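You operate a simulated robot arm through the tools that you are given. There is no shell and no other tool. Be economical: measure what you need, move in short steps, check, and stop when the job is done.

You run a simulated two-armed robot. Do the job below in one go: nothing can be reset, and whatever is moved stays where it is left.

## Task
Pack the core named on the card and latch the lid.
Fine: core level in the box's cradle, lid on, then both latches turned over it.

Only the result counts: the job must be done as asked and must still hold three seconds after the hand-in. Knocking over, shifting, dropping, spilling or breaking anything else fails it. A push-on lid holds only when it is set on centred and level and pressed home; a screw cap is set on level and turned clockwise until tight.

## Robot
Two 7-joint arms with four-finger grippers on one trunk, on a base that drives. Base frame: it is fixed to the floor where the robot stands at the start and does not move with it; the origin is under the middle of the robot, x ahead of it, y to its left, z up; the surface under the hand at the start is at about z = 0.85. Lengths are in m, angles in rad, forces in N, time in s.
The left shoulder is at the start at [0.04, 0.181, 1.204], the right one opposite. With the tool pointing down near the work surface each hand reaches from about 0.32 to 0.84 m from the robot's upright axis, wherever it stands, measured 20 degrees to its own side. Places, roughly: blue latch [1.2, 0, 1]; cradle in the box [1, 0.2, 0.9]; green latch [1, 0.5, 1]; shipping lid [1, 0.75, 0.75]; top of the shipping box [1.1, 0.2, 1]. Payload 3.67 kg a hand.
Tool frame (each hand has its own): the origin (TCP) lies between the finger pads and is the grasp point; the fingertips stand 0.028 m ahead of it; z points along the fingers, y is the line along which they close. The gripper opens to 0.112 m. The gripper's body begins 0.073 m behind the TCP.
Orientation is that of the tool frame in the base frame, as [roll, pitch, yaw] about the fixed x, y, z axes, in that order (R = Rz(yaw) Ry(pitch) Rx(roll)). With the fingers straight down and closing along the base's y, the tool's x points along the base's -x, its y along +y and its z along -z.

## Interface
- The arms move only by the tool jog_arm. It takes "left_increments", "right_increments" or both (then of equal length, played together; a hand with none holds still); each is a list of rows, each a list of 6 numbers: the shift along the tool's x, y, z in m, then the turn, a rotation vector about the tool's x, y, z in rad. In form: [[dx, dy, dz, wx, wy, wz], ...]. A call has 1 to 8 rows; each row shifts and turns the commanded pose from where the row before left it, along the tool's axes as they then stand. "left_jaw" and "right_jaw" are, for a hand that has rows, the finger opening in m, from 0 to 0.112, set as the call begins (left out, the last holds). A row lasts 0.2 s, in which the tool goes at most 0.05 m and 0.15 rad; a call with a longer step from one row to the next is refused whole, and so is a gripper value outside its range. A pose out of reach is approached as far as the arm can. The call stops where the force on the tool passes 40 N (or 10 N more than at its start, if that is more) or the arm is blocked; 0.2 s more then pass. The fingers move at their own pace and stop on an object; they squeeze with about 28 N. The grip force told is the motor's: it shows also when the fingers shut on nothing. Time passes only in rows, and 0.2 s behind the last, so rows that do not move let the fingers close. It gives the time, the measured TCP pose, the force on the tool (base axes), the opening and the grip force at its end, in the units of the frame above (readings bear some noise), with the torque about the TCP (base axes, N m) and any sound that the robot's microphone picked up, and new pictures: "views" is both (left out), scene, wrist or none (wrist: the cameras of the hands that moved).
- Cameras (640 x 400 px; columns grow to the right, rows downward): "scene" is now at [0.1104, 0.0275, 1.4504]; the picture's right is [0.30, -0.95, 0.00], its down [-0.38, -0.12, -0.92] and it looks along [0.88, 0.28, -0.40] (base axes); focal length 287 px, centre (320, 200). "left" rides on the left gripper at [0.06, 0.018, -0.104] in its tool frame; the picture's right is [-0.29, 0.96, 0.00], its down [-0.80, -0.24, -0.55] and it looks along [-0.53, -0.16, 0.83] (tool axes); focal length 234 px, centre (320, 200). "right" rides on the right gripper at [0.06, -0.018, -0.104] in its tool frame; the picture's right is [0.29, 0.96, 0.00], its down [-0.80, 0.24, -0.55] and it looks along [-0.53, 0.16, 0.83] (tool axes); focal length 234 px, centre (320, 200). There is no depth. A picture from a camera that has moved, and an enlarged one, comes with that camera's place and axes in the base frame and with its lens.
- slide_trunk(by): slides the trunk up (or, below 0, down) by that many m; the arms and the scene camera ride with it, the base frame stays. It gives what a move gives, with no picture.
- roll_base(legs): drives the robot by 1 to 6 legs, each [ahead, left, turn to the left] in m, m and rad, along the robot's own axes; the way and the turn of a leg run together, so that a leg with both is an arc; at most 1.5 m and 3.142 rad a leg. The arms and the cameras ride along, it lands a little off, and it stops where it bumps. It gives what a move gives, and a new picture of the scene camera.
- turn_head(pan, tilt): turns the head with the scene camera to pan (to the left, within 1.501 rad either way) and tilt (down, from -0.506 to 1.204), counted from straight ahead of the robot. It gives what a move gives, and a new picture of the scene camera.
- enlarge(camera, box): a new picture of the part [left, top, right, bottom] of that camera's present view, enlarged. The clock stands still meanwhile.
- close_job(): hands the job in; it is judged then, once.

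Go step by step. Nothing tells you exact positions but the pictures and the camera data: compare them with the known pose of the tool, close in by small moves and look again before you grip or let go. The budget is 120 turns and 260 pictures, counting those below and the enlarged ones. Unless the task says otherwise, let go and move clear before handing in.

The tools are called as name(argument=value, ...) on one line, values as JSON. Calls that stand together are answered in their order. jog_arm: Moves the arms, as the interface text tells. Its arguments: {"type":"object","properties":{"left_increments":{"type":"array","items":{"type":"array","items":{"type":"number"}}},"left_jaw":{"type":"number"},"right_increments":{"type":"array","items":{"type":"array","items":{"type":"number"}}},"right_jaw":{"type":"number"},"views":{"type":"string","enum":["both","scene","wrist","none"]}},"required":[]} The other tools are called the same way: slide_trunk (by) slides the trunk up or down; roll_base (legs) drives the base; turn_head (pan, tilt) turns the head that bears the scene camera; enlarge (camera, box) takes an enlarged picture of a part of a camera's view; close_job () hands the job in.

At the start:

```text
time: 0.0
left_ee_pos: [0.4702, 0.4015, 1.3108]
left_tcp_rot: [3.141, 0.0, -3.139]
left_wrist_force: [0.0, -0.5, -0.1]
left_moment: [-0.02, -0.02, 0.01]
left_finger_gap: 0.1119
left_gripper_force: 0.1
right_ee_pos: [0.4288, -0.0093, 1.2921]
right_tcp_rot: [-3.141, -0.001, 3.141]
right_wrist_force: [-1.0, -0.9, 0.7]
right_moment: [0.01, 0.0, 0.01]
right_finger_gap: 0.1122
right_gripper_force: 0.0
trunk travel left (down, up): [-0.325, 0.189]
robot x, y, heading: [0.002, -0.0006, -0.001]
head pan, tilt: [0.309, 0.407]
```

scene: 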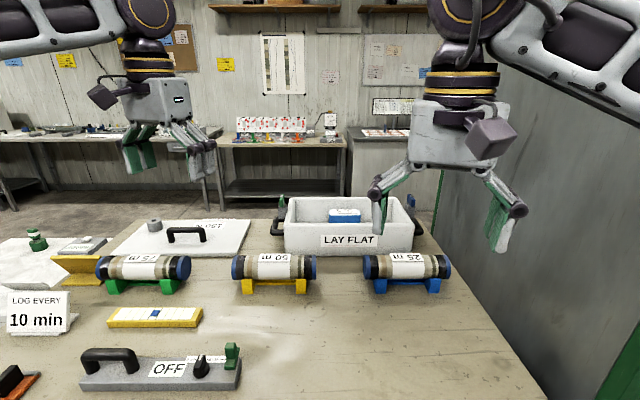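
right: 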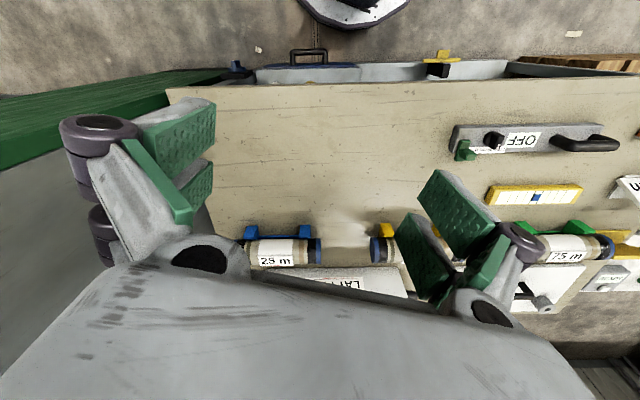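
left: 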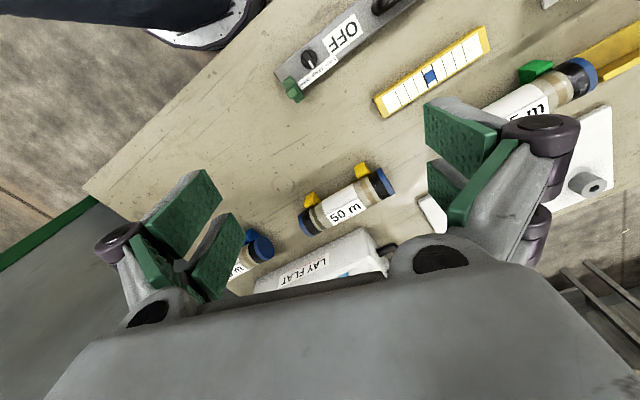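

I see three labelled cores (75 m, 50 m, 25 m), the box marked LAY FLAT and a lid beside it. I need to find the card first, so I enlarge parts of the scene.

enlarge(camera="scene", box=[0, 200, 240, 350])

enlarge(camera="scene", box=[220, 20, 440, 160])

enlarge(camera="scene", box=[220, 170, 460, 310])

turn_head(pan=0.8, tilt=0.5)

```text
2.67 times, centred on (120, 275) of scene
camera zoom: at [0.1104, 0.0275, 1.4504], right [0.3, -0.95, 0.0], down [-0.38, -0.12, -0.92], along [0.88, 0.28, -0.4], focal length 766 px, centre (853, 0)
```

zoom: 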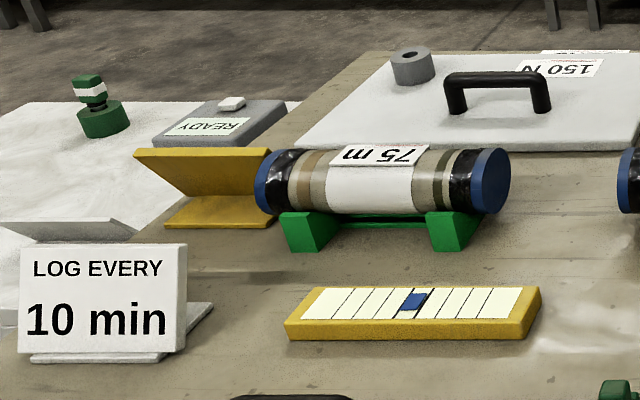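

```text
2.86 times, centred on (330, 90) of scene
camera zoom: at [0.1104, 0.0275, 1.4504], right [0.3, -0.95, 0.0], down [-0.38, -0.12, -0.92], along [0.88, 0.28, -0.4], focal length 820 px, centre (291, 514)
```

zoom: 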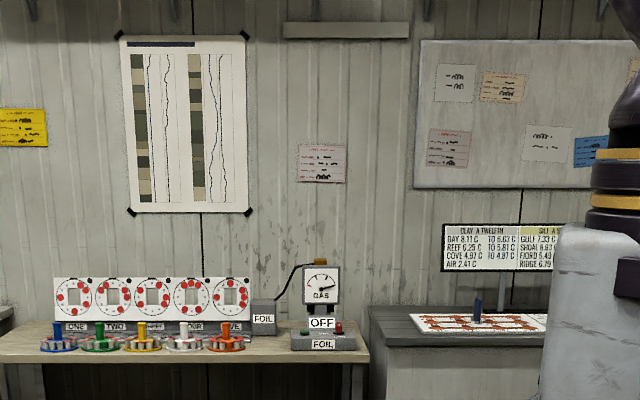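

```text
2.67 times, centred on (340, 240) of scene
camera zoom: at [0.1104, 0.0275, 1.4504], right [0.3, -0.95, 0.0], down [-0.38, -0.12, -0.92], along [0.88, 0.28, -0.4], focal length 766 px, centre (267, 93)
```

zoom: 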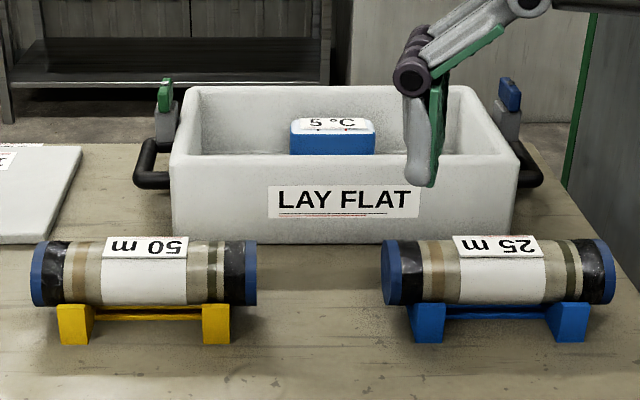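

```text
time: 0.9
left_ee_pos: [0.4692, 0.4027, 1.3117]
left_tcp_rot: [-3.141, 0.001, -3.14]
left_wrist_force: [0.2, -1.4, -0.6]
left_moment: [-0.03, -0.02, -0.01]
left_finger_gap: 0.1119
left_gripper_force: 0.0
right_ee_pos: [0.4291, -0.009, 1.2913]
right_tcp_rot: [-3.141, 0.0, -3.141]
right_wrist_force: [0.3, 0.4, -0.8]
right_moment: [0.0, -0.01, 0.04]
right_finger_gap: 0.1118
right_gripper_force: 0.1
trunk travel left (down, up): [-0.325, 0.189]
robot x, y, heading: [0.0016, -0.0012, 0.004]
head pan, tilt: [0.799, 0.499]
camera scene: at [0.0857, 0.0646, 1.4419], right [0.72, -0.7, 0.0], down [-0.33, -0.34, -0.88], along [0.61, 0.63, -0.48], focal length 287 px, centre (320, 200)
```

scene: 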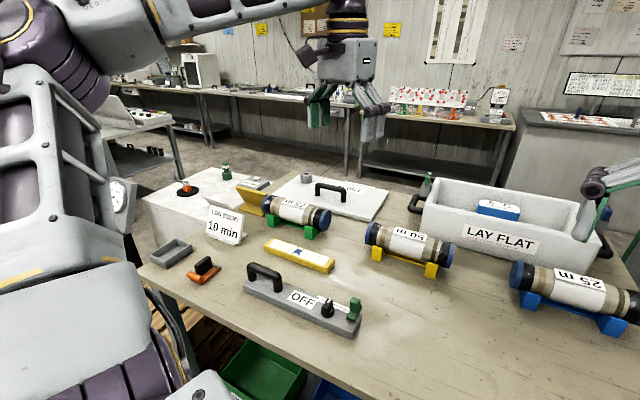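

The card naming the core isn't yet found, so I look closer at the left portion and other directions.

enlarge(camera="scene", box=[140, 140, 400, 300])

turn_head(pan=1.4, tilt=0.4)

turn_head(pan=-0.6, tilt=0.4)

turn_head(pan=0.3, tilt=0.9)

```text
2.46 times, centred on (270, 220) of scene
camera zoom: at [0.0857, 0.0646, 1.4419], right [0.72, -0.7, 0.0], down [-0.33, -0.34, -0.88], along [0.61, 0.63, -0.48], focal length 707 px, centre (443, 151)
```

zoom: 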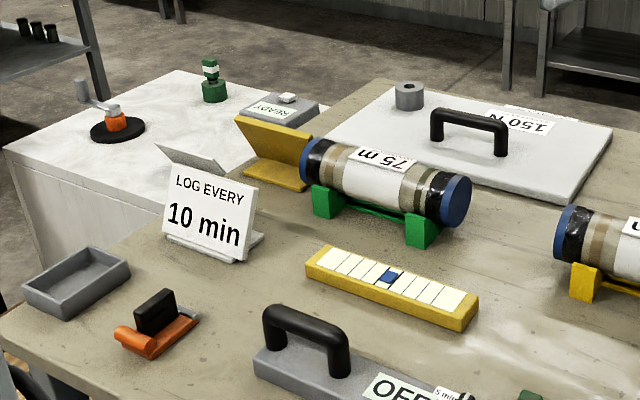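

```text
time: 1.9
left_ee_pos: [0.47, 0.4024, 1.3115]
left_tcp_rot: [-3.14, 0.0, -3.139]
left_wrist_force: [0.8, 0.0, 0.3]
left_moment: [-0.01, 0.0, -0.02]
left_finger_gap: 0.1119
left_gripper_force: 0.1
right_ee_pos: [0.4292, -0.0086, 1.2929]
right_tcp_rot: [3.141, -0.001, -3.14]
right_wrist_force: [0.0, 0.3, 0.8]
right_moment: [0.0, 0.0, 0.0]
right_finger_gap: 0.112
right_gripper_force: 0.0
trunk travel left (down, up): [-0.325, 0.189]
robot x, y, heading: [-0.0033, 0.0016, 0.0]
head pan, tilt: [1.4, 0.4]
camera scene: at [0.038, 0.0907, 1.451], right [0.99, -0.17, 0.0], down [-0.07, -0.38, -0.92], along [0.16, 0.91, -0.39], focal length 287 px, centre (320, 200)
```

scene: 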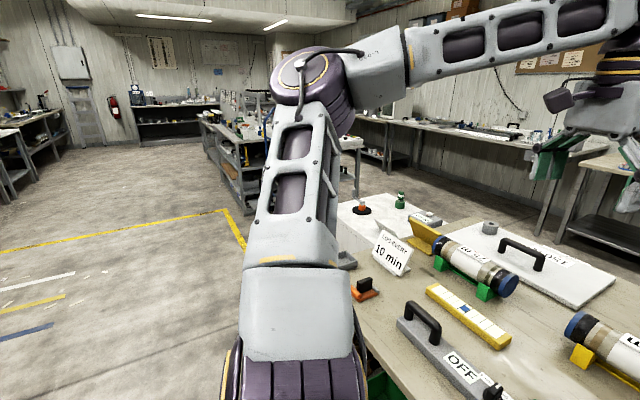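

```text
time: 3.9
left_ee_pos: [0.4696, 0.4015, 1.3107]
left_tcp_rot: [3.141, -0.002, -3.14]
left_wrist_force: [0.4, -0.1, 0.9]
left_moment: [0.02, 0.0, -0.01]
left_finger_gap: 0.1118
left_gripper_force: 0.1
right_ee_pos: [0.429, -0.0093, 1.291]
right_tcp_rot: [3.141, 0.001, 3.14]
right_wrist_force: [0.3, 0.6, 1.0]
right_moment: [0.02, -0.01, 0.0]
right_finger_gap: 0.1116
right_gripper_force: 0.0
trunk travel left (down, up): [-0.325, 0.189]
robot x, y, heading: [0.0025, 0.0034, -0.001]
head pan, tilt: [-0.6, 0.4]
camera scene: at [0.0986, -0.0528, 1.451], right [-0.56, -0.83, 0.0], down [-0.32, 0.22, -0.92], along [0.76, -0.52, -0.39], focal length 287 px, centre (320, 200)
```

scene: 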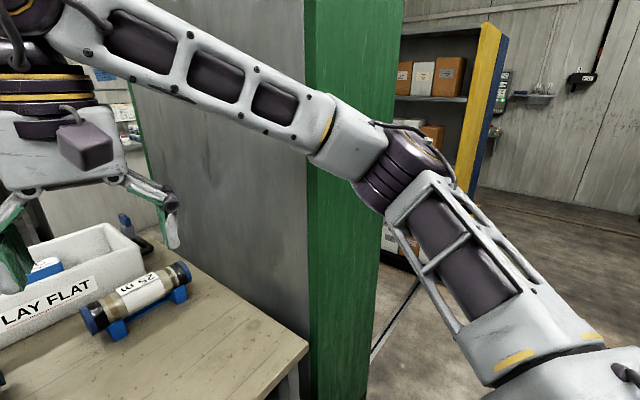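

```text
time: 5.1
left_ee_pos: [0.4694, 0.401, 1.3109]
left_tcp_rot: [-3.141, 0.001, -3.14]
left_wrist_force: [0.3, -0.6, -0.3]
left_moment: [-0.02, -0.01, -0.03]
left_finger_gap: 0.112
left_gripper_force: 0.0
right_ee_pos: [0.428, -0.01, 1.2926]
right_tcp_rot: [3.141, 0.0, -3.142]
right_wrist_force: [0.5, -0.3, -0.6]
right_moment: [0.02, 0.0, 0.02]
right_finger_gap: 0.112
right_gripper_force: 0.0
trunk travel left (down, up): [-0.325, 0.189]
robot x, y, heading: [0.0031, 0.0024, -0.003]
head pan, tilt: [0.3, 0.901]
camera scene: at [0.0944, 0.0217, 1.4081], right [0.29, -0.96, 0.0], down [-0.75, -0.23, -0.62], along [0.59, 0.18, -0.78], focal length 287 px, centre (320, 200)
```

scene: 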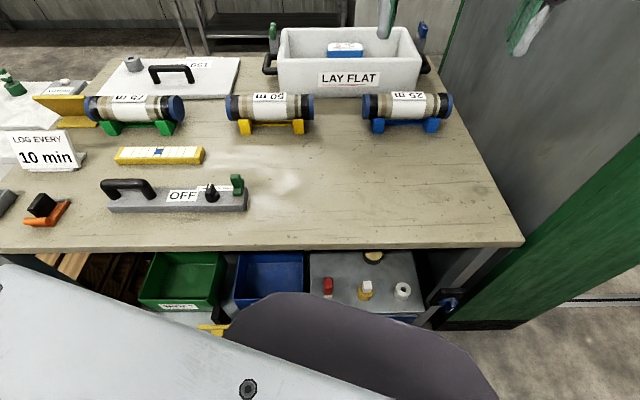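

The cards near the 75 m core face away from me and the box lies beyond reach from this side, so I'll drive around the left end of the bench to the far side. First I go sideways and look.

roll_base(legs=[[-0.2, 0, 0], [0, 1.5, 0], [0, 0.9, 0]])

turn_head(pan=-0.5, tilt=0.5)

```text
time: 12.0
left_ee_pos: [0.2485, 1.5076, 1.3113]
left_tcp_rot: [3.141, -0.003, 3.083]
left_wrist_force: [0.2, 0.2, 0.4]
left_moment: [-0.02, 0.03, 0.02]
left_finger_gap: 0.1118
left_gripper_force: 0.1
right_ee_pos: [0.1834, 1.0993, 1.2912]
right_tcp_rot: [3.14, -0.004, 3.083]
right_wrist_force: [0.7, -0.5, 0.2]
right_moment: [-0.01, 0.01, 0.02]
right_finger_gap: 0.1122
right_gripper_force: 0.0
trunk travel left (down, up): [-0.325, 0.189]
robot x, y, heading: [-0.2497, 1.1357, -0.061]
head pan, tilt: [0.3, 0.901]
stopped in leg 2: the robot was blocked; the commanded pose is now the measured one
camera scene: at [-0.1495, 1.1509, 1.4079], right [0.24, -0.97, 0.0], down [-0.76, -0.19, -0.62], along [0.6, 0.15, -0.78], focal length 287 px, centre (320, 200)
```

scene: 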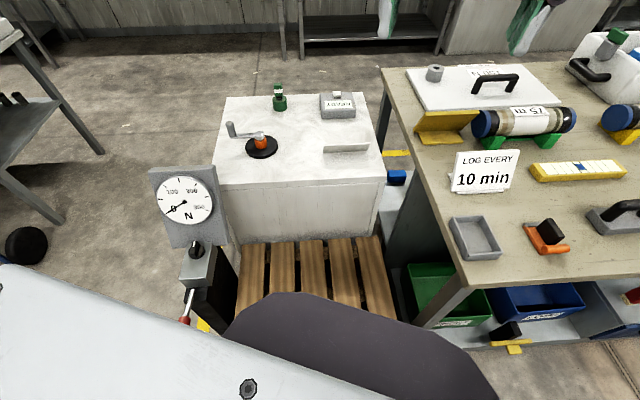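

```text
time: 13.1
left_ee_pos: [0.2471, 1.5088, 1.3111]
left_tcp_rot: [3.14, -0.001, 3.083]
left_wrist_force: [1.3, -0.2, 0.6]
left_moment: [0.01, -0.01, 0.0]
left_finger_gap: 0.1118
left_gripper_force: 0.1
right_ee_pos: [0.181, 1.099, 1.2924]
right_tcp_rot: [3.141, -0.001, 3.082]
right_wrist_force: [-0.3, -0.1, 0.1]
right_moment: [0.0, 0.02, 0.0]
right_finger_gap: 0.1116
right_gripper_force: 0.1
trunk travel left (down, up): [-0.325, 0.189]
robot x, y, heading: [-0.2465, 1.1344, -0.06]
head pan, tilt: [-0.499, 0.499]
camera scene: at [-0.1467, 1.0852, 1.4419], right [-0.53, -0.85, 0.0], down [-0.41, 0.25, -0.88], along [0.75, -0.46, -0.48], focal length 287 px, centre (320, 200)
```

scene: 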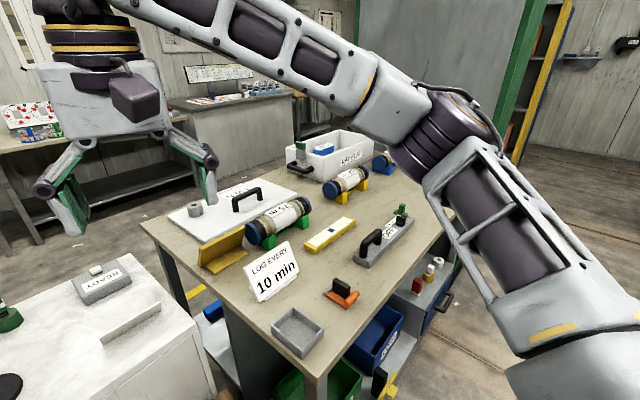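

Something (the dial stand by the white chest) blocked the base. I look left and down before picking a wider route.

turn_head(pan=1.2, tilt=0.9)

turn_head(pan=1.5, tilt=0.3)

```text
time: 14.8
left_ee_pos: [0.2458, 1.5088, 1.3117]
left_tcp_rot: [3.14, -0.001, 3.083]
left_wrist_force: [-0.3, 0.6, 0.2]
left_moment: [0.0, 0.01, 0.01]
left_finger_gap: 0.1121
left_gripper_force: 0.1
right_ee_pos: [0.1813, 1.1003, 1.2928]
right_tcp_rot: [-3.141, -0.002, 3.082]
right_wrist_force: [1.0, -0.2, 0.2]
right_moment: [0.03, -0.02, -0.01]
right_finger_gap: 0.1124
right_gripper_force: 0.0
trunk travel left (down, up): [-0.325, 0.189]
robot x, y, heading: [-0.2469, 1.1351, -0.054]
head pan, tilt: [1.201, 0.901]
camera scene: at [-0.1927, 1.2019, 1.408], right [0.91, -0.42, 0.0], down [-0.33, -0.71, -0.62], along [0.26, 0.57, -0.78], focal length 287 px, centre (320, 200)
```

scene: 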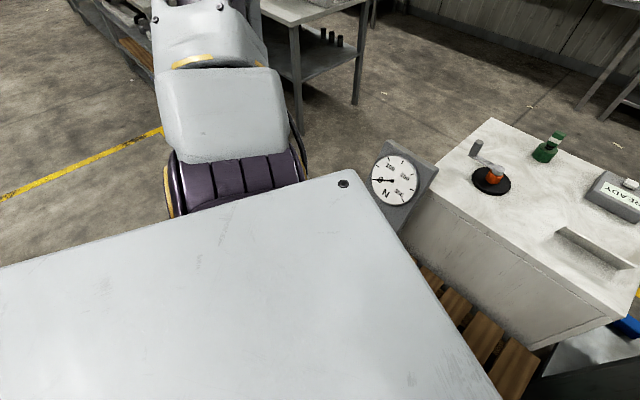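

```text
time: 15.8
left_ee_pos: [0.2462, 1.5085, 1.3113]
left_tcp_rot: [3.139, 0.0, 3.082]
left_wrist_force: [0.8, 0.2, -0.3]
left_moment: [0.01, 0.02, 0.02]
left_finger_gap: 0.112
left_gripper_force: 0.1
right_ee_pos: [0.1817, 1.099, 1.2912]
right_tcp_rot: [-3.139, 0.0, 3.082]
right_wrist_force: [-0.2, 0.2, 0.6]
right_moment: [-0.01, 0.01, 0.01]
right_finger_gap: 0.1121
right_gripper_force: 0.0
trunk travel left (down, up): [-0.325, 0.189]
robot x, y, heading: [-0.2467, 1.1309, -0.056]
head pan, tilt: [1.499, 0.3]
camera scene: at [-0.2119, 1.2258, 1.4602], right [0.99, -0.13, 0.0], down [-0.04, -0.29, -0.95], along [0.12, 0.95, -0.3], focal length 287 px, centre (320, 200)
```

scene: 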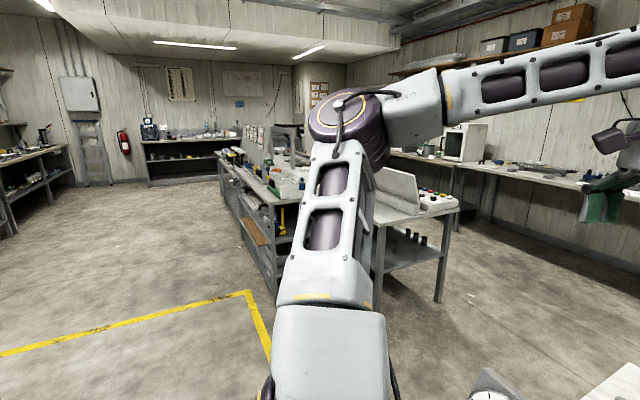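

There's a gap about 1.2 m wide between the white chest and the next table; I back off, sidestep to y≈2.4 and check before going through.

roll_base(legs=[[-0.4, 0, 0.056], [0, 1.27, 0]])

turn_head(pan=-0.2, tilt=0.4)

```text
time: 24.5
left_ee_pos: [-0.1689, 2.7934, 1.3118]
left_tcp_rot: [3.139, 0.0, 3.127]
left_wrist_force: [0.1, 0.6, 0.3]
left_moment: [0.01, -0.03, -0.01]
left_finger_gap: 0.1121
left_gripper_force: 0.0
right_ee_pos: [-0.2149, 2.3829, 1.2927]
right_tcp_rot: [-3.141, 0.0, 3.124]
right_wrist_force: [0.3, -0.5, -0.1]
right_moment: [0.02, 0.0, 0.0]
right_finger_gap: 0.1118
right_gripper_force: 0.0
trunk travel left (down, up): [-0.325, 0.189]
robot x, y, heading: [-0.6435, 2.4005, -0.018]
head pan, tilt: [1.499, 0.3]
camera scene: at [-0.6142, 2.4922, 1.4603], right [1.0, -0.09, 0.0], down [-0.03, -0.29, -0.96], along [0.08, 0.95, -0.3], focal length 287 px, centre (320, 200)
```

scene: 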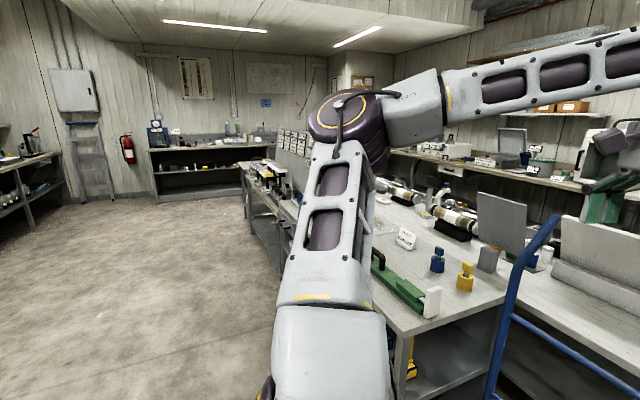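

```text
time: 26.3
left_ee_pos: [-0.1688, 2.7945, 1.3111]
left_tcp_rot: [3.141, 0.0, 3.125]
left_wrist_force: [0.0, -0.2, -0.4]
left_moment: [-0.01, 0.0, 0.0]
left_finger_gap: 0.1121
left_gripper_force: 0.0
right_ee_pos: [-0.2162, 2.3835, 1.2916]
right_tcp_rot: [3.141, -0.002, 3.125]
right_wrist_force: [0.9, 0.2, -0.9]
right_moment: [0.0, 0.0, 0.03]
right_finger_gap: 0.1118
right_gripper_force: 0.2
trunk travel left (down, up): [-0.325, 0.189]
robot x, y, heading: [-0.6468, 2.4006, -0.02]
head pan, tilt: [-0.201, 0.4]
camera scene: at [-0.5318, 2.3796, 1.451], right [-0.21, -0.98, 0.0], down [-0.38, 0.08, -0.92], along [0.9, -0.2, -0.39], focal length 287 px, centre (320, 200)
```

scene: 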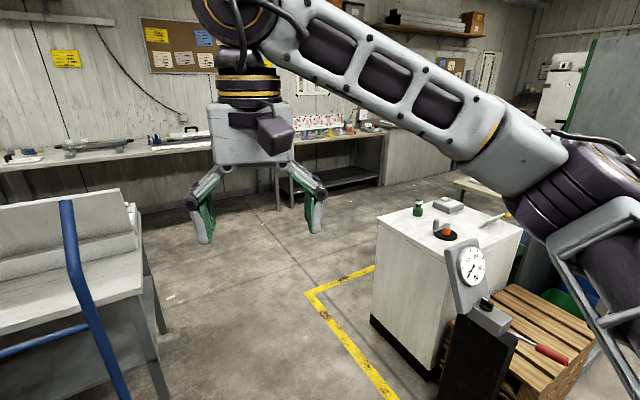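

The gap looks clear at y≈2.3. I drive through and then turn to face back toward the bench.

roll_base(legs=[[1.5, 0, 0.02], [1.0, 0, 0], [0, 0, 1.57], [0, 0, 1.57]])

turn_head(pan=0.7, tilt=0.4)

```text
time: 47.3
left_ee_pos: [1.3852, 1.9942, 1.3113]
left_tcp_rot: [3.14, 0.001, 0.017]
left_wrist_force: [0.3, 0.2, 0.1]
left_moment: [-0.01, -0.04, -0.02]
left_finger_gap: 0.1119
left_gripper_force: 0.0
right_ee_pos: [1.4185, 2.4071, 1.2917]
right_tcp_rot: [3.141, -0.002, 0.016]
right_wrist_force: [-1.1, 0.5, 0.0]
right_moment: [0.01, -0.01, 0.0]
right_finger_gap: 0.1121
right_gripper_force: 0.0
trunk travel left (down, up): [-0.325, 0.189]
robot x, y, heading: [1.847, 2.404, -3.124]
head pan, tilt: [-0.201, 0.4]
camera scene: at [1.7389, 2.4205, 1.451], right [0.18, 0.98, 0.0], down [0.38, -0.07, -0.92], along [-0.91, 0.17, -0.39], focal length 287 px, centre (320, 200)
```

scene: 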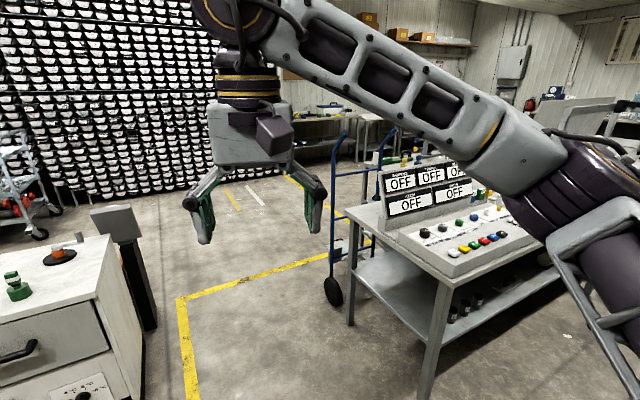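

```text
time: 48.5
left_ee_pos: [1.3861, 1.9946, 1.3118]
left_tcp_rot: [3.139, 0.0, 0.018]
left_wrist_force: [0.1, -0.5, -0.5]
left_moment: [-0.01, 0.03, 0.0]
left_finger_gap: 0.1119
left_gripper_force: 0.1
right_ee_pos: [1.4189, 2.4059, 1.2928]
right_tcp_rot: [-3.141, -0.004, 0.016]
right_wrist_force: [-0.2, -0.3, -1.0]
right_moment: [-0.02, 0.04, 0.04]
right_finger_gap: 0.1119
right_gripper_force: 0.0
trunk travel left (down, up): [-0.325, 0.189]
robot x, y, heading: [1.8442, 2.405, -3.123]
head pan, tilt: [0.7, 0.4]
camera scene: at [1.7602, 2.3427, 1.451], right [-0.66, 0.75, 0.0], down [0.29, 0.26, -0.92], along [-0.69, -0.61, -0.39], focal length 287 px, centre (320, 200)
```

scene: 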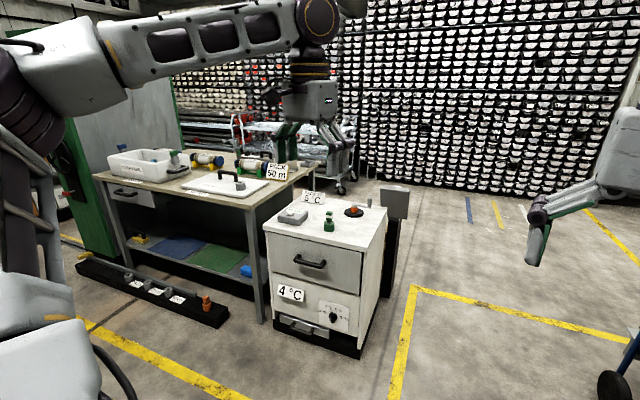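

enlarge(camera="scene", box=[90, 140, 350, 310])

```text
2.35 times, centred on (220, 225) of scene
camera zoom: at [1.7602, 2.3427, 1.451], right [-0.66, 0.75, 0.0], down [0.29, 0.26, -0.92], along [-0.69, -0.61, -0.39], focal length 676 px, centre (555, 141)
```

zoom: 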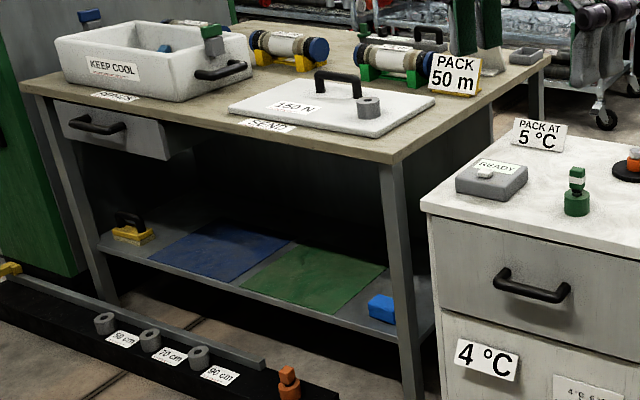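

The card reads "PACK 50 m", so the 50 m core is wanted. The bench is rotated about 0.29 rad; I'll drive to the far side facing it and look into the box.

roll_base(legs=[[0, 0, 0.273], [0.3, 0.8, 0], [0.15, 0.8, 0]])

turn_head(pan=0.1, tilt=0.7)

```text
time: 58.1
left_ee_pos: [1.5301, 0.2142, 1.3119]
left_tcp_rot: [3.141, 0.001, 0.284]
left_wrist_force: [0.2, 0.0, 0.0]
left_moment: [0.02, -0.06, 0.06]
left_finger_gap: 0.1122
left_gripper_force: 0.0
right_ee_pos: [1.4547, 0.6201, 1.2914]
right_tcp_rot: [3.14, -0.001, 0.28]
right_wrist_force: [0.1, 0.1, 0.9]
right_moment: [-0.02, 0.05, -0.05]
right_finger_gap: 0.1121
right_gripper_force: 0.1
trunk travel left (down, up): [-0.325, 0.189]
robot x, y, heading: [1.8675, 0.7268, -2.864]
head pan, tilt: [0.7, 0.4]
camera scene: at [1.8004, 0.6462, 1.4511], right [-0.83, 0.56, 0.0], down [0.22, 0.32, -0.92], along [-0.51, -0.77, -0.39], focal length 287 px, centre (320, 200)
```

scene: 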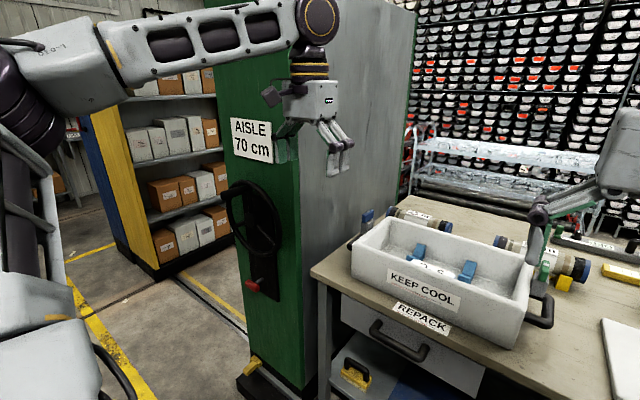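

```text
time: 59.1
left_ee_pos: [1.5306, 0.2137, 1.3125]
left_tcp_rot: [3.14, -0.001, 0.282]
left_wrist_force: [-0.2, -1.3, 0.0]
left_moment: [0.03, -0.02, 0.04]
left_finger_gap: 0.1122
left_gripper_force: 0.0
right_ee_pos: [1.4548, 0.6201, 1.2914]
right_tcp_rot: [3.142, -0.001, 0.279]
right_wrist_force: [0.9, 0.3, 0.4]
right_moment: [0.01, -0.03, 0.0]
right_finger_gap: 0.1119
right_gripper_force: 0.1
trunk travel left (down, up): [-0.325, 0.189]
robot x, y, heading: [1.8695, 0.7307, -2.854]
head pan, tilt: [0.099, 0.7]
camera scene: at [1.7731, 0.6916, 1.4242], right [-0.37, 0.93, 0.0], down [0.6, 0.24, -0.77], along [-0.71, -0.29, -0.64], focal length 287 px, centre (320, 200)
```

scene: 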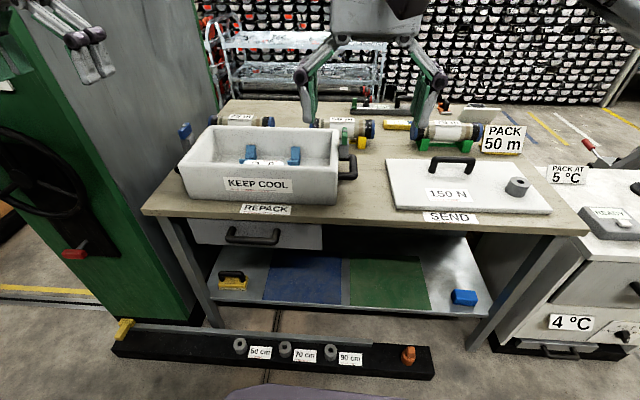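

The box holds a blue cradle, with the 50 m core in the middle row beyond it. I check how far my own base protrudes, and zoom on the box and core.

enlarge(camera="scene", box=[150, 100, 390, 230])

turn_head(pan=0.0, tilt=1.2)

```text
2.67 times, centred on (270, 165) of scene
camera zoom: at [1.7731, 0.6916, 1.4242], right [-0.37, 0.93, 0.0], down [0.6, 0.24, -0.77], along [-0.71, -0.29, -0.64], focal length 766 px, centre (453, 293)
```

zoom: 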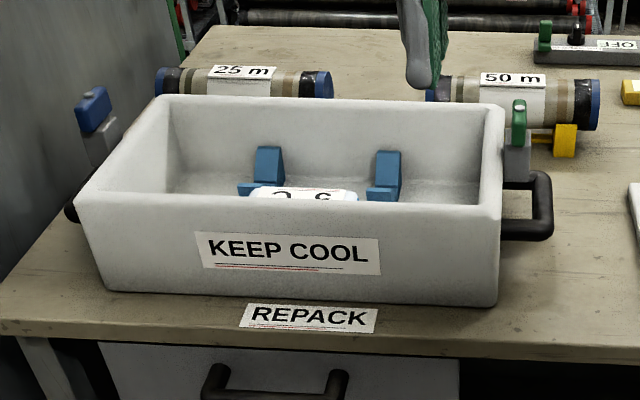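

```text
time: 60.0
left_ee_pos: [1.531, 0.213, 1.3113]
left_tcp_rot: [3.141, 0.0, 0.284]
left_wrist_force: [0.0, -0.1, -0.8]
left_moment: [0.02, 0.01, 0.0]
left_finger_gap: 0.1122
left_gripper_force: 0.0
right_ee_pos: [1.454, 0.6205, 1.2922]
right_tcp_rot: [-3.141, -0.001, 0.279]
right_wrist_force: [0.6, 0.0, -0.6]
right_moment: [0.0, 0.01, 0.0]
right_finger_gap: 0.1118
right_gripper_force: 0.0
trunk travel left (down, up): [-0.325, 0.189]
robot x, y, heading: [1.8676, 0.729, -2.858]
head pan, tilt: [0.0, 1.201]
camera scene: at [1.7981, 0.7074, 1.3883], right [-0.28, 0.96, 0.0], down [0.9, 0.26, -0.36], along [-0.35, -0.1, -0.93], focal length 287 px, centre (320, 200)
```

scene: 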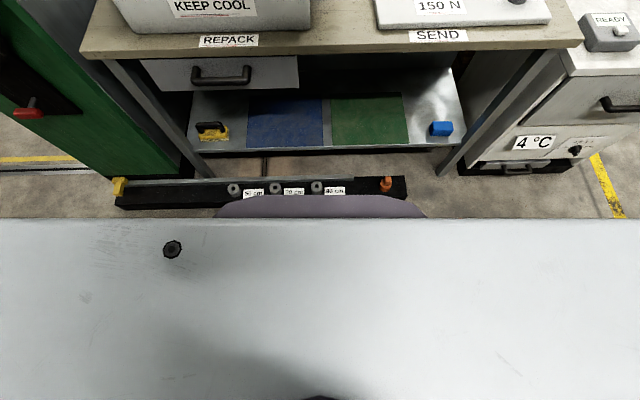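

From this side the core row is too far for a clean straight-down grasp, so I'll fetch the 50 m core from the front side of the bench and carry it round. I retrace the known clear route.

roll_base(legs=[[-0.15, -0.8, 0], [-0.3, -0.8, 0], [0, 0, -0.28], [1.5, 0, 0], [1.0, 0, 0], [0, 0, 1.57]])

```text
time: 86.0
left_ee_pos: [-0.2464, 1.9162, 1.3115]
left_tcp_rot: [3.139, 0.0, 1.591]
left_wrist_force: [-0.8, -0.5, 0.1]
left_moment: [-0.01, 0.04, 0.02]
left_finger_gap: 0.1121
left_gripper_force: 0.1
right_ee_pos: [-0.6582, 1.9486, 1.2922]
right_tcp_rot: [-3.141, -0.001, 1.587]
right_wrist_force: [-0.4, 0.3, -0.5]
right_moment: [0.02, 0.01, 0.01]
right_finger_gap: 0.1121
right_gripper_force: 0.1
trunk travel left (down, up): [-0.325, 0.189]
robot x, y, heading: [-0.6558, 2.3793, -1.552]
head pan, tilt: [0.0, 1.201]
camera scene: at [-0.6539, 2.3016, 1.3882], right [-1.0, -0.02, 0.0], down [-0.02, 0.93, -0.36], along [0.01, -0.36, -0.93], focal length 287 px, centre (320, 200)
```

scene: 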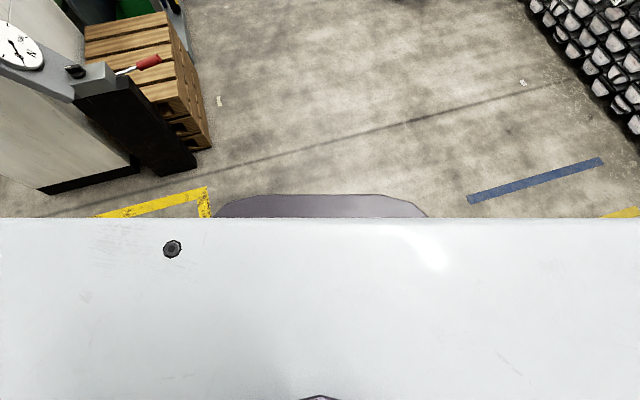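

Corridor is clear; I drive down to in front of the bench and turn to face it.

roll_base(legs=[[1.4, 0, 0], [1.0, 0, 0], [0, 0, 1.84]])

turn_head(pan=0.0, tilt=0.6)

```text
time: 103.0
left_ee_pos: [-0.285, 0.5388, 1.3108]
left_tcp_rot: [3.14, -0.002, -2.789]
left_wrist_force: [0.6, -0.3, 0.5]
left_moment: [-0.02, 0.02, 0.01]
left_finger_gap: 0.1122
left_gripper_force: 0.0
right_ee_pos: [-0.1807, 0.14, 1.2916]
right_tcp_rot: [3.14, -0.001, -2.793]
right_wrist_force: [0.3, 0.0, -0.1]
right_moment: [-0.01, 0.0, 0.0]
right_finger_gap: 0.112
right_gripper_force: 0.0
trunk travel left (down, up): [-0.325, 0.189]
robot x, y, heading: [-0.5895, -0.0009, 0.354]
head pan, tilt: [0.0, 1.201]
camera scene: at [-0.5144, 0.0269, 1.3882], right [0.34, -0.94, 0.0], down [-0.87, -0.32, -0.36], along [0.34, 0.12, -0.93], focal length 287 px, centre (320, 200)
```

scene: 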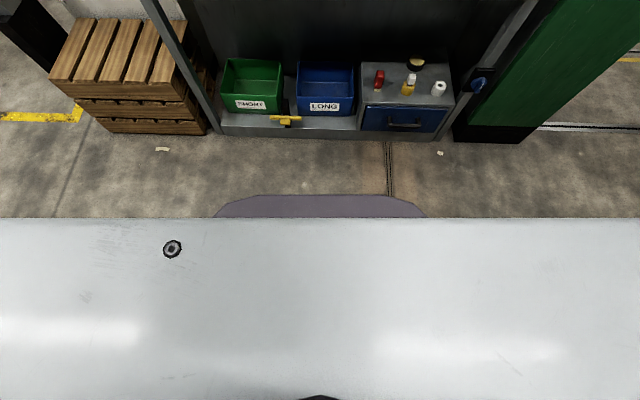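

```text
time: 104.0
left_ee_pos: [-0.2847, 0.5398, 1.311]
left_tcp_rot: [3.14, -0.001, -2.79]
left_wrist_force: [0.6, 0.3, -0.8]
left_moment: [0.02, 0.02, 0.0]
left_finger_gap: 0.1121
left_gripper_force: 0.0
right_ee_pos: [-0.181, 0.1387, 1.2934]
right_tcp_rot: [3.142, -0.002, -2.792]
right_wrist_force: [-0.5, -0.2, 0.4]
right_moment: [0.0, -0.03, 0.02]
right_finger_gap: 0.1118
right_gripper_force: 0.1
trunk travel left (down, up): [-0.325, 0.189]
robot x, y, heading: [-0.5867, 0.002, 0.353]
head pan, tilt: [0.0, 0.6]
camera scene: at [-0.4839, 0.038, 1.4327], right [0.34, -0.94, 0.0], down [-0.53, -0.2, -0.82], along [0.77, 0.28, -0.57], focal length 287 px, centre (320, 200)
```

scene: 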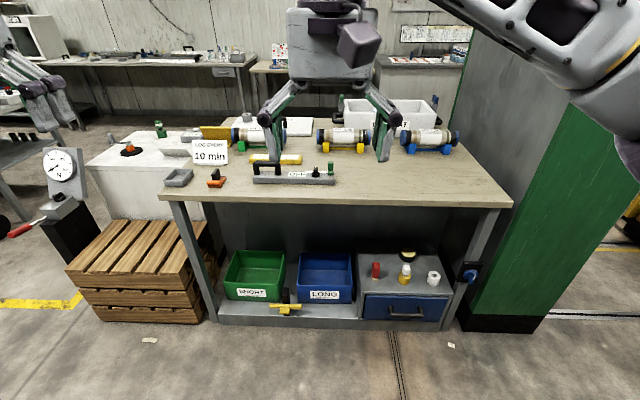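

The bench's angle is about 0.32 rad and the 50 m core sits near (0.79, 0.38). I roll up close to the bench, aligned with it.

roll_base(legs=[[0, 0, -0.033], [0.3, -0.267, 0], [0.26, 0, 0]])

```text
time: 108.4
left_ee_pos: [0.3422, 0.4605, 1.311]
left_tcp_rot: [3.139, -0.001, -2.814]
left_wrist_force: [-0.5, -0.1, -0.2]
left_moment: [0.01, -0.01, -0.02]
left_finger_gap: 0.1121
left_gripper_force: 0.1
right_ee_pos: [0.4375, 0.0587, 1.2924]
right_tcp_rot: [3.141, 0.0, -2.815]
right_wrist_force: [-0.8, -0.8, -0.6]
right_moment: [-0.01, 0.01, 0.01]
right_finger_gap: 0.1124
right_gripper_force: 0.1
trunk travel left (down, up): [-0.325, 0.189]
robot x, y, heading: [0.0264, -0.0714, 0.329]
head pan, tilt: [0.0, 0.6]
camera scene: at [0.1307, -0.0358, 1.4329], right [0.32, -0.95, 0.0], down [-0.53, -0.18, -0.83], along [0.78, 0.27, -0.56], focal length 287 px, centre (320, 200)
```

scene: 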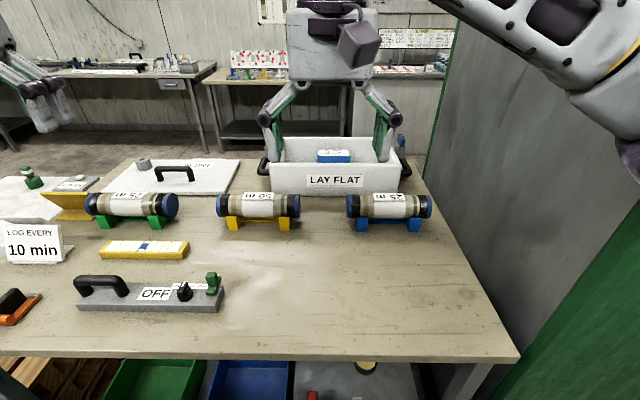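

I start moving the left hand out over the 50 m core, turning it so the fingers close across the core.

jog_arm(left_increments=[[-0.035, -0.02, 0.015, 0, 0, 0.15], [-0.0376, -0.0146, 0.015, 0, 0, 0.15], [-0.0393, -0.0088, 0.015, 0, 0, 0.15], [-0.0402, -0.0028, 0.015, 0, 0, 0.15], [-0.0402, 0.0033, 0.015, 0, 0, 0.15], [-0.0393, 0.0092, 0.015, 0, 0, 0.15], [-0.0374, 0.015, 0.015, 0, 0, 0.15], [-0.0348, 0.0204, 0.015, 0, 0, 0.15]], views="both")

```text
time: 110.2
left_ee_pos: [0.5935, 0.4026, 1.1764]
left_tcp_rot: [3.138, 0.002, 2.27]
left_wrist_force: [-0.7, 0.0, -0.4]
left_moment: [-0.03, -0.02, 0.01]
left_finger_gap: 0.1117
left_gripper_force: 0.0
left hand out of reach, approached as far as the arm can: row 7, 8
right_ee_pos: [0.4366, 0.0576, 1.2934]
right_tcp_rot: [3.14, 0.0, -2.815]
right_wrist_force: [0.0, -0.5, 0.1]
right_moment: [0.0, 0.04, -0.02]
right_finger_gap: 0.112
right_gripper_force: 0.1
trunk travel left (down, up): [-0.325, 0.189]
robot x, y, heading: [0.024, -0.072, 0.326]
head pan, tilt: [0.0, 0.6]
camera scene: at [0.1311, -0.0361, 1.4329], right [0.32, -0.95, 0.0], down [-0.53, -0.18, -0.83], along [0.78, 0.27, -0.56], focal length 287 px, centre (320, 200)
camera left: at [0.569, 0.4612, 1.2806], right [0.92, 0.39, 0.0], down [0.33, -0.77, 0.55], along [0.22, -0.51, -0.83], focal length 234 px, centre (320, 200)
```

scene: 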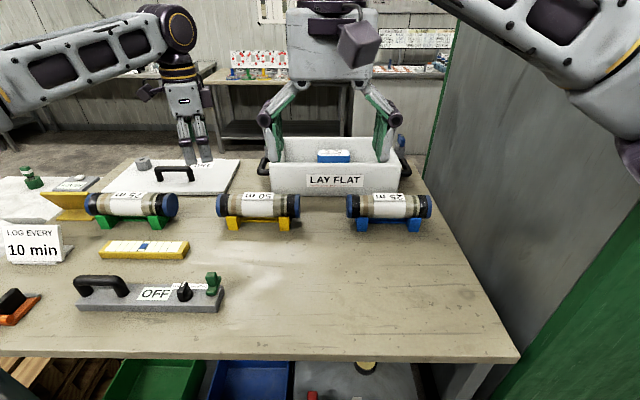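
left: 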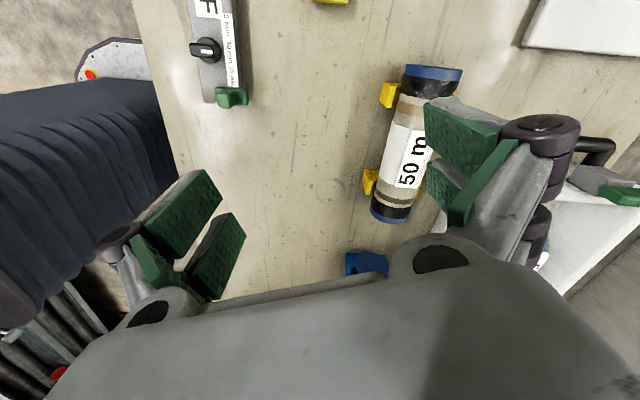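

The arm is near its limit at this height; I lower the hand and finish the turn to check reach closer to the table.

jog_arm(left_increments=[[0, 0, 0.03, 0, 0, 0.093], [0, 0, 0.03, 0, 0, 0.093], [0, 0, 0.03, 0, 0, 0.093], [0, 0, 0.03, 0, 0, 0.092]], views="wrist")

```text
time: 111.2
left_ee_pos: [0.5952, 0.4053, 1.0559]
left_tcp_rot: [3.141, -0.003, 1.897]
left_wrist_force: [0.1, 0.4, 0.4]
left_moment: [0.0, 0.0, 0.02]
left_finger_gap: 0.112
left_gripper_force: 0.0
right_ee_pos: [0.4369, 0.059, 1.2916]
right_tcp_rot: [3.141, -0.002, -2.816]
right_wrist_force: [-0.1, 0.2, 0.3]
right_moment: [-0.05, 0.02, 0.03]
right_finger_gap: 0.1119
right_gripper_force: 0.0
trunk travel left (down, up): [-0.325, 0.189]
robot x, y, heading: [0.0292, -0.0676, 0.329]
head pan, tilt: [0.0, 0.6]
camera left: at [0.5926, 0.4672, 1.1604], right [1.0, 0.03, 0.0], down [0.03, -0.83, 0.55], along [0.02, -0.55, -0.83], focal length 234 px, centre (320, 200)
```

left: 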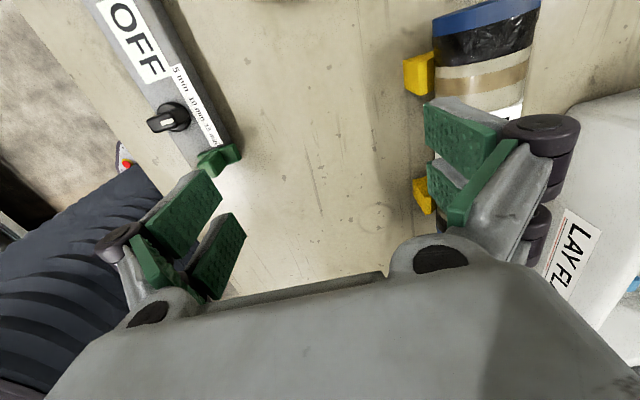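

Reach at this height is fine. I go forward over the core with a slight forward tilt.

jog_arm(left_increments=[[-0.015, 0.031, 0, -0.05, 0, 0], [-0.015, 0.031, 0.002, -0.05, 0, 0], [-0.015, 0.031, 0.003, -0.05, 0, 0], [-0.015, 0.031, 0.004, -0.05, 0, 0], [-0.014, 0.031, 0.005, -0.05, 0, 0]], views="both")

```text
time: 112.4
left_ee_pos: [0.6495, 0.4012, 1.0672]
left_tcp_rot: [2.891, 0.0, 1.899]
left_wrist_force: [-0.4, -0.2, -1.2]
left_moment: [0.01, -0.01, 0.0]
left_finger_gap: 0.112
left_gripper_force: 0.1
left hand out of reach, approached as far as the arm can: row 1, 2, 3, 4, 5
right_ee_pos: [0.4362, 0.0593, 1.2927]
right_tcp_rot: [3.14, 0.001, -2.816]
right_wrist_force: [-0.2, -0.3, -0.6]
right_moment: [-0.03, 0.01, -0.01]
right_finger_gap: 0.1121
right_gripper_force: 0.1
trunk travel left (down, up): [-0.325, 0.189]
robot x, y, heading: [0.0285, -0.0684, 0.33]
head pan, tilt: [0.0, 0.6]
camera scene: at [0.1315, -0.0355, 1.4328], right [0.32, -0.95, 0.0], down [-0.54, -0.18, -0.82], along [0.78, 0.27, -0.57], focal length 287 px, centre (320, 200)
camera left: at [0.6228, 0.4553, 1.1737], right [0.97, 0.03, 0.24], down [-0.09, -0.87, 0.48], along [0.22, -0.48, -0.85], focal length 234 px, centre (320, 200)
```

scene: 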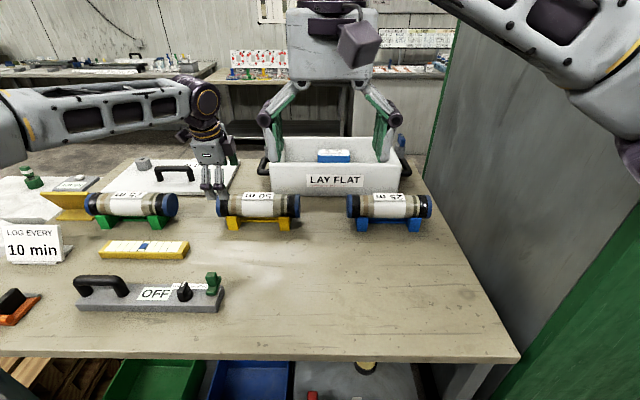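
left: 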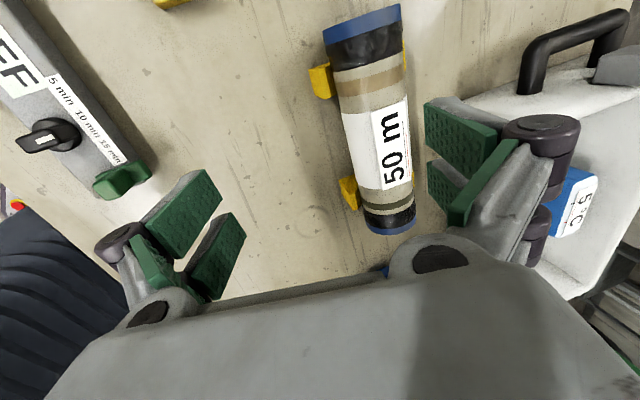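

The reach is being cut short, likely by the wrist's turn direction. I try the opposite wrist yaw (half a turn back).

jog_arm(left_increments=[[0, 0, 0, 0, 0, -0.15], [0, 0, 0, 0, 0, -0.15], [0, 0, 0, 0, 0, -0.15], [0, 0, 0, 0, 0, -0.15], [0, 0, 0, 0, 0, -0.15], [0, 0, 0, 0, 0, -0.15], [0, 0, 0, 0, 0, -0.15], [0, 0, 0, 0, 0, -0.15]], views="none")

jog_arm(left_increments=[[0, 0, 0, 0, 0, -0.15], [0, 0, 0, 0, 0, -0.15], [0, 0, 0, 0, 0, -0.15], [0, 0, 0, 0, 0, -0.15], [0, 0, 0, 0, 0, -0.15], [0, 0, 0, 0, 0, -0.15], [0, 0, 0, 0, 0, -0.15], [0, 0, 0, 0, 0, -0.15]], views="none")

jog_arm(left_increments=[[0, 0, 0, 0, 0, -0.15], [0, 0, 0, 0, 0, -0.15], [0, 0, 0, 0, 0, -0.15], [0, 0, 0, 0, 0, -0.15], [0, 0, 0, 0, 0, -0.14]], views="both")

```text
time: 114.2
left_ee_pos: [0.6501, 0.3994, 1.0686]
left_tcp_rot: [3.048, 0.233, 3.089]
left_wrist_force: [0.7, 0.7, 0.7]
left_moment: [-0.01, -0.02, 0.0]
left_finger_gap: 0.112
left_gripper_force: 0.0
right_ee_pos: [0.4378, 0.0586, 1.2918]
right_tcp_rot: [-3.141, 0.0, -2.817]
right_wrist_force: [-0.6, -0.9, 0.2]
right_moment: [-0.02, 0.0, -0.02]
right_finger_gap: 0.1119
right_gripper_force: 0.0
trunk travel left (down, up): [-0.325, 0.189]
robot x, y, heading: [0.0262, -0.0697, 0.331]
head pan, tilt: [0.0, 0.6]
```

```text
time: 116.0
left_ee_pos: [0.6489, 0.4007, 1.0685]
left_tcp_rot: [-2.956, 0.168, -1.966]
left_wrist_force: [-0.6, -0.6, 0.2]
left_moment: [0.0, 0.01, 0.03]
left_finger_gap: 0.1119
left_gripper_force: 0.0
right_ee_pos: [0.4374, 0.059, 1.2913]
right_tcp_rot: [3.14, 0.002, -2.816]
right_wrist_force: [-0.4, 0.1, 0.9]
right_moment: [0.01, 0.0, 0.0]
right_finger_gap: 0.1121
right_gripper_force: 0.1
trunk travel left (down, up): [-0.325, 0.189]
robot x, y, heading: [0.0276, -0.0695, 0.328]
head pan, tilt: [0.0, 0.6]
```

```text
time: 117.2
left_ee_pos: [0.6496, 0.4006, 1.0669]
left_tcp_rot: [-2.893, 0.001, -1.241]
left_wrist_force: [0.4, 0.1, 0.2]
left_moment: [-0.01, -0.01, 0.02]
left_finger_gap: 0.1119
left_gripper_force: 0.1
right_ee_pos: [0.437, 0.0581, 1.2917]
right_tcp_rot: [3.14, 0.001, -2.814]
right_wrist_force: [0.3, 0.3, 0.1]
right_moment: [0.02, -0.04, 0.01]
right_finger_gap: 0.112
right_gripper_force: 0.2
trunk travel left (down, up): [-0.325, 0.189]
robot x, y, heading: [0.0263, -0.07, 0.325]
head pan, tilt: [0.0, 0.6]
camera scene: at [0.1316, -0.0355, 1.4328], right [0.32, -0.95, 0.0], down [-0.54, -0.18, -0.82], along [0.78, 0.27, -0.57], focal length 287 px, centre (320, 200)
camera left: at [0.6281, 0.3292, 1.1648], right [-0.97, -0.03, -0.24], down [-0.17, 0.78, 0.6], along [0.17, 0.62, -0.77], focal length 234 px, centre (320, 200)
```

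scene: 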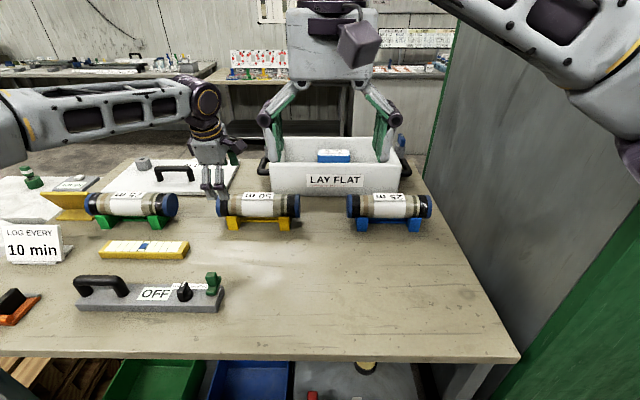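
left: 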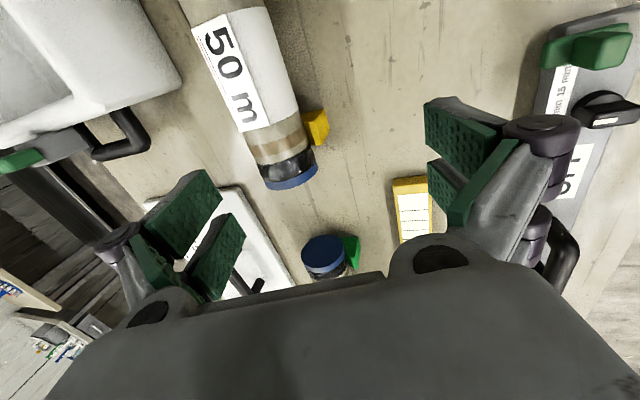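

I test whether the hand now goes further forward.

jog_arm(left_increments=[[0.018, -0.035, 0, 0, 0, 0], [0.018, -0.035, 0, 0, 0, 0], [0.018, -0.035, 0, 0, 0, 0]], views="none")

```text
time: 118.0
left_ee_pos: [0.6513, 0.3978, 1.0909]
left_tcp_rot: [-2.889, 0.002, -1.246]
left_wrist_force: [-0.4, 0.7, 0.4]
left_moment: [0.03, -0.03, 0.03]
left_finger_gap: 0.1117
left_gripper_force: 0.0
left hand out of reach, approached as far as the arm can: row 1, 2, 3
right_ee_pos: [0.4359, 0.0587, 1.2916]
right_tcp_rot: [3.14, 0.0, -2.815]
right_wrist_force: [0.6, 0.4, -0.6]
right_moment: [-0.01, 0.03, -0.01]
right_finger_gap: 0.1118
right_gripper_force: 0.0
trunk travel left (down, up): [-0.325, 0.189]
robot x, y, heading: [0.0277, -0.072, 0.328]
head pan, tilt: [0.0, 0.6]
```

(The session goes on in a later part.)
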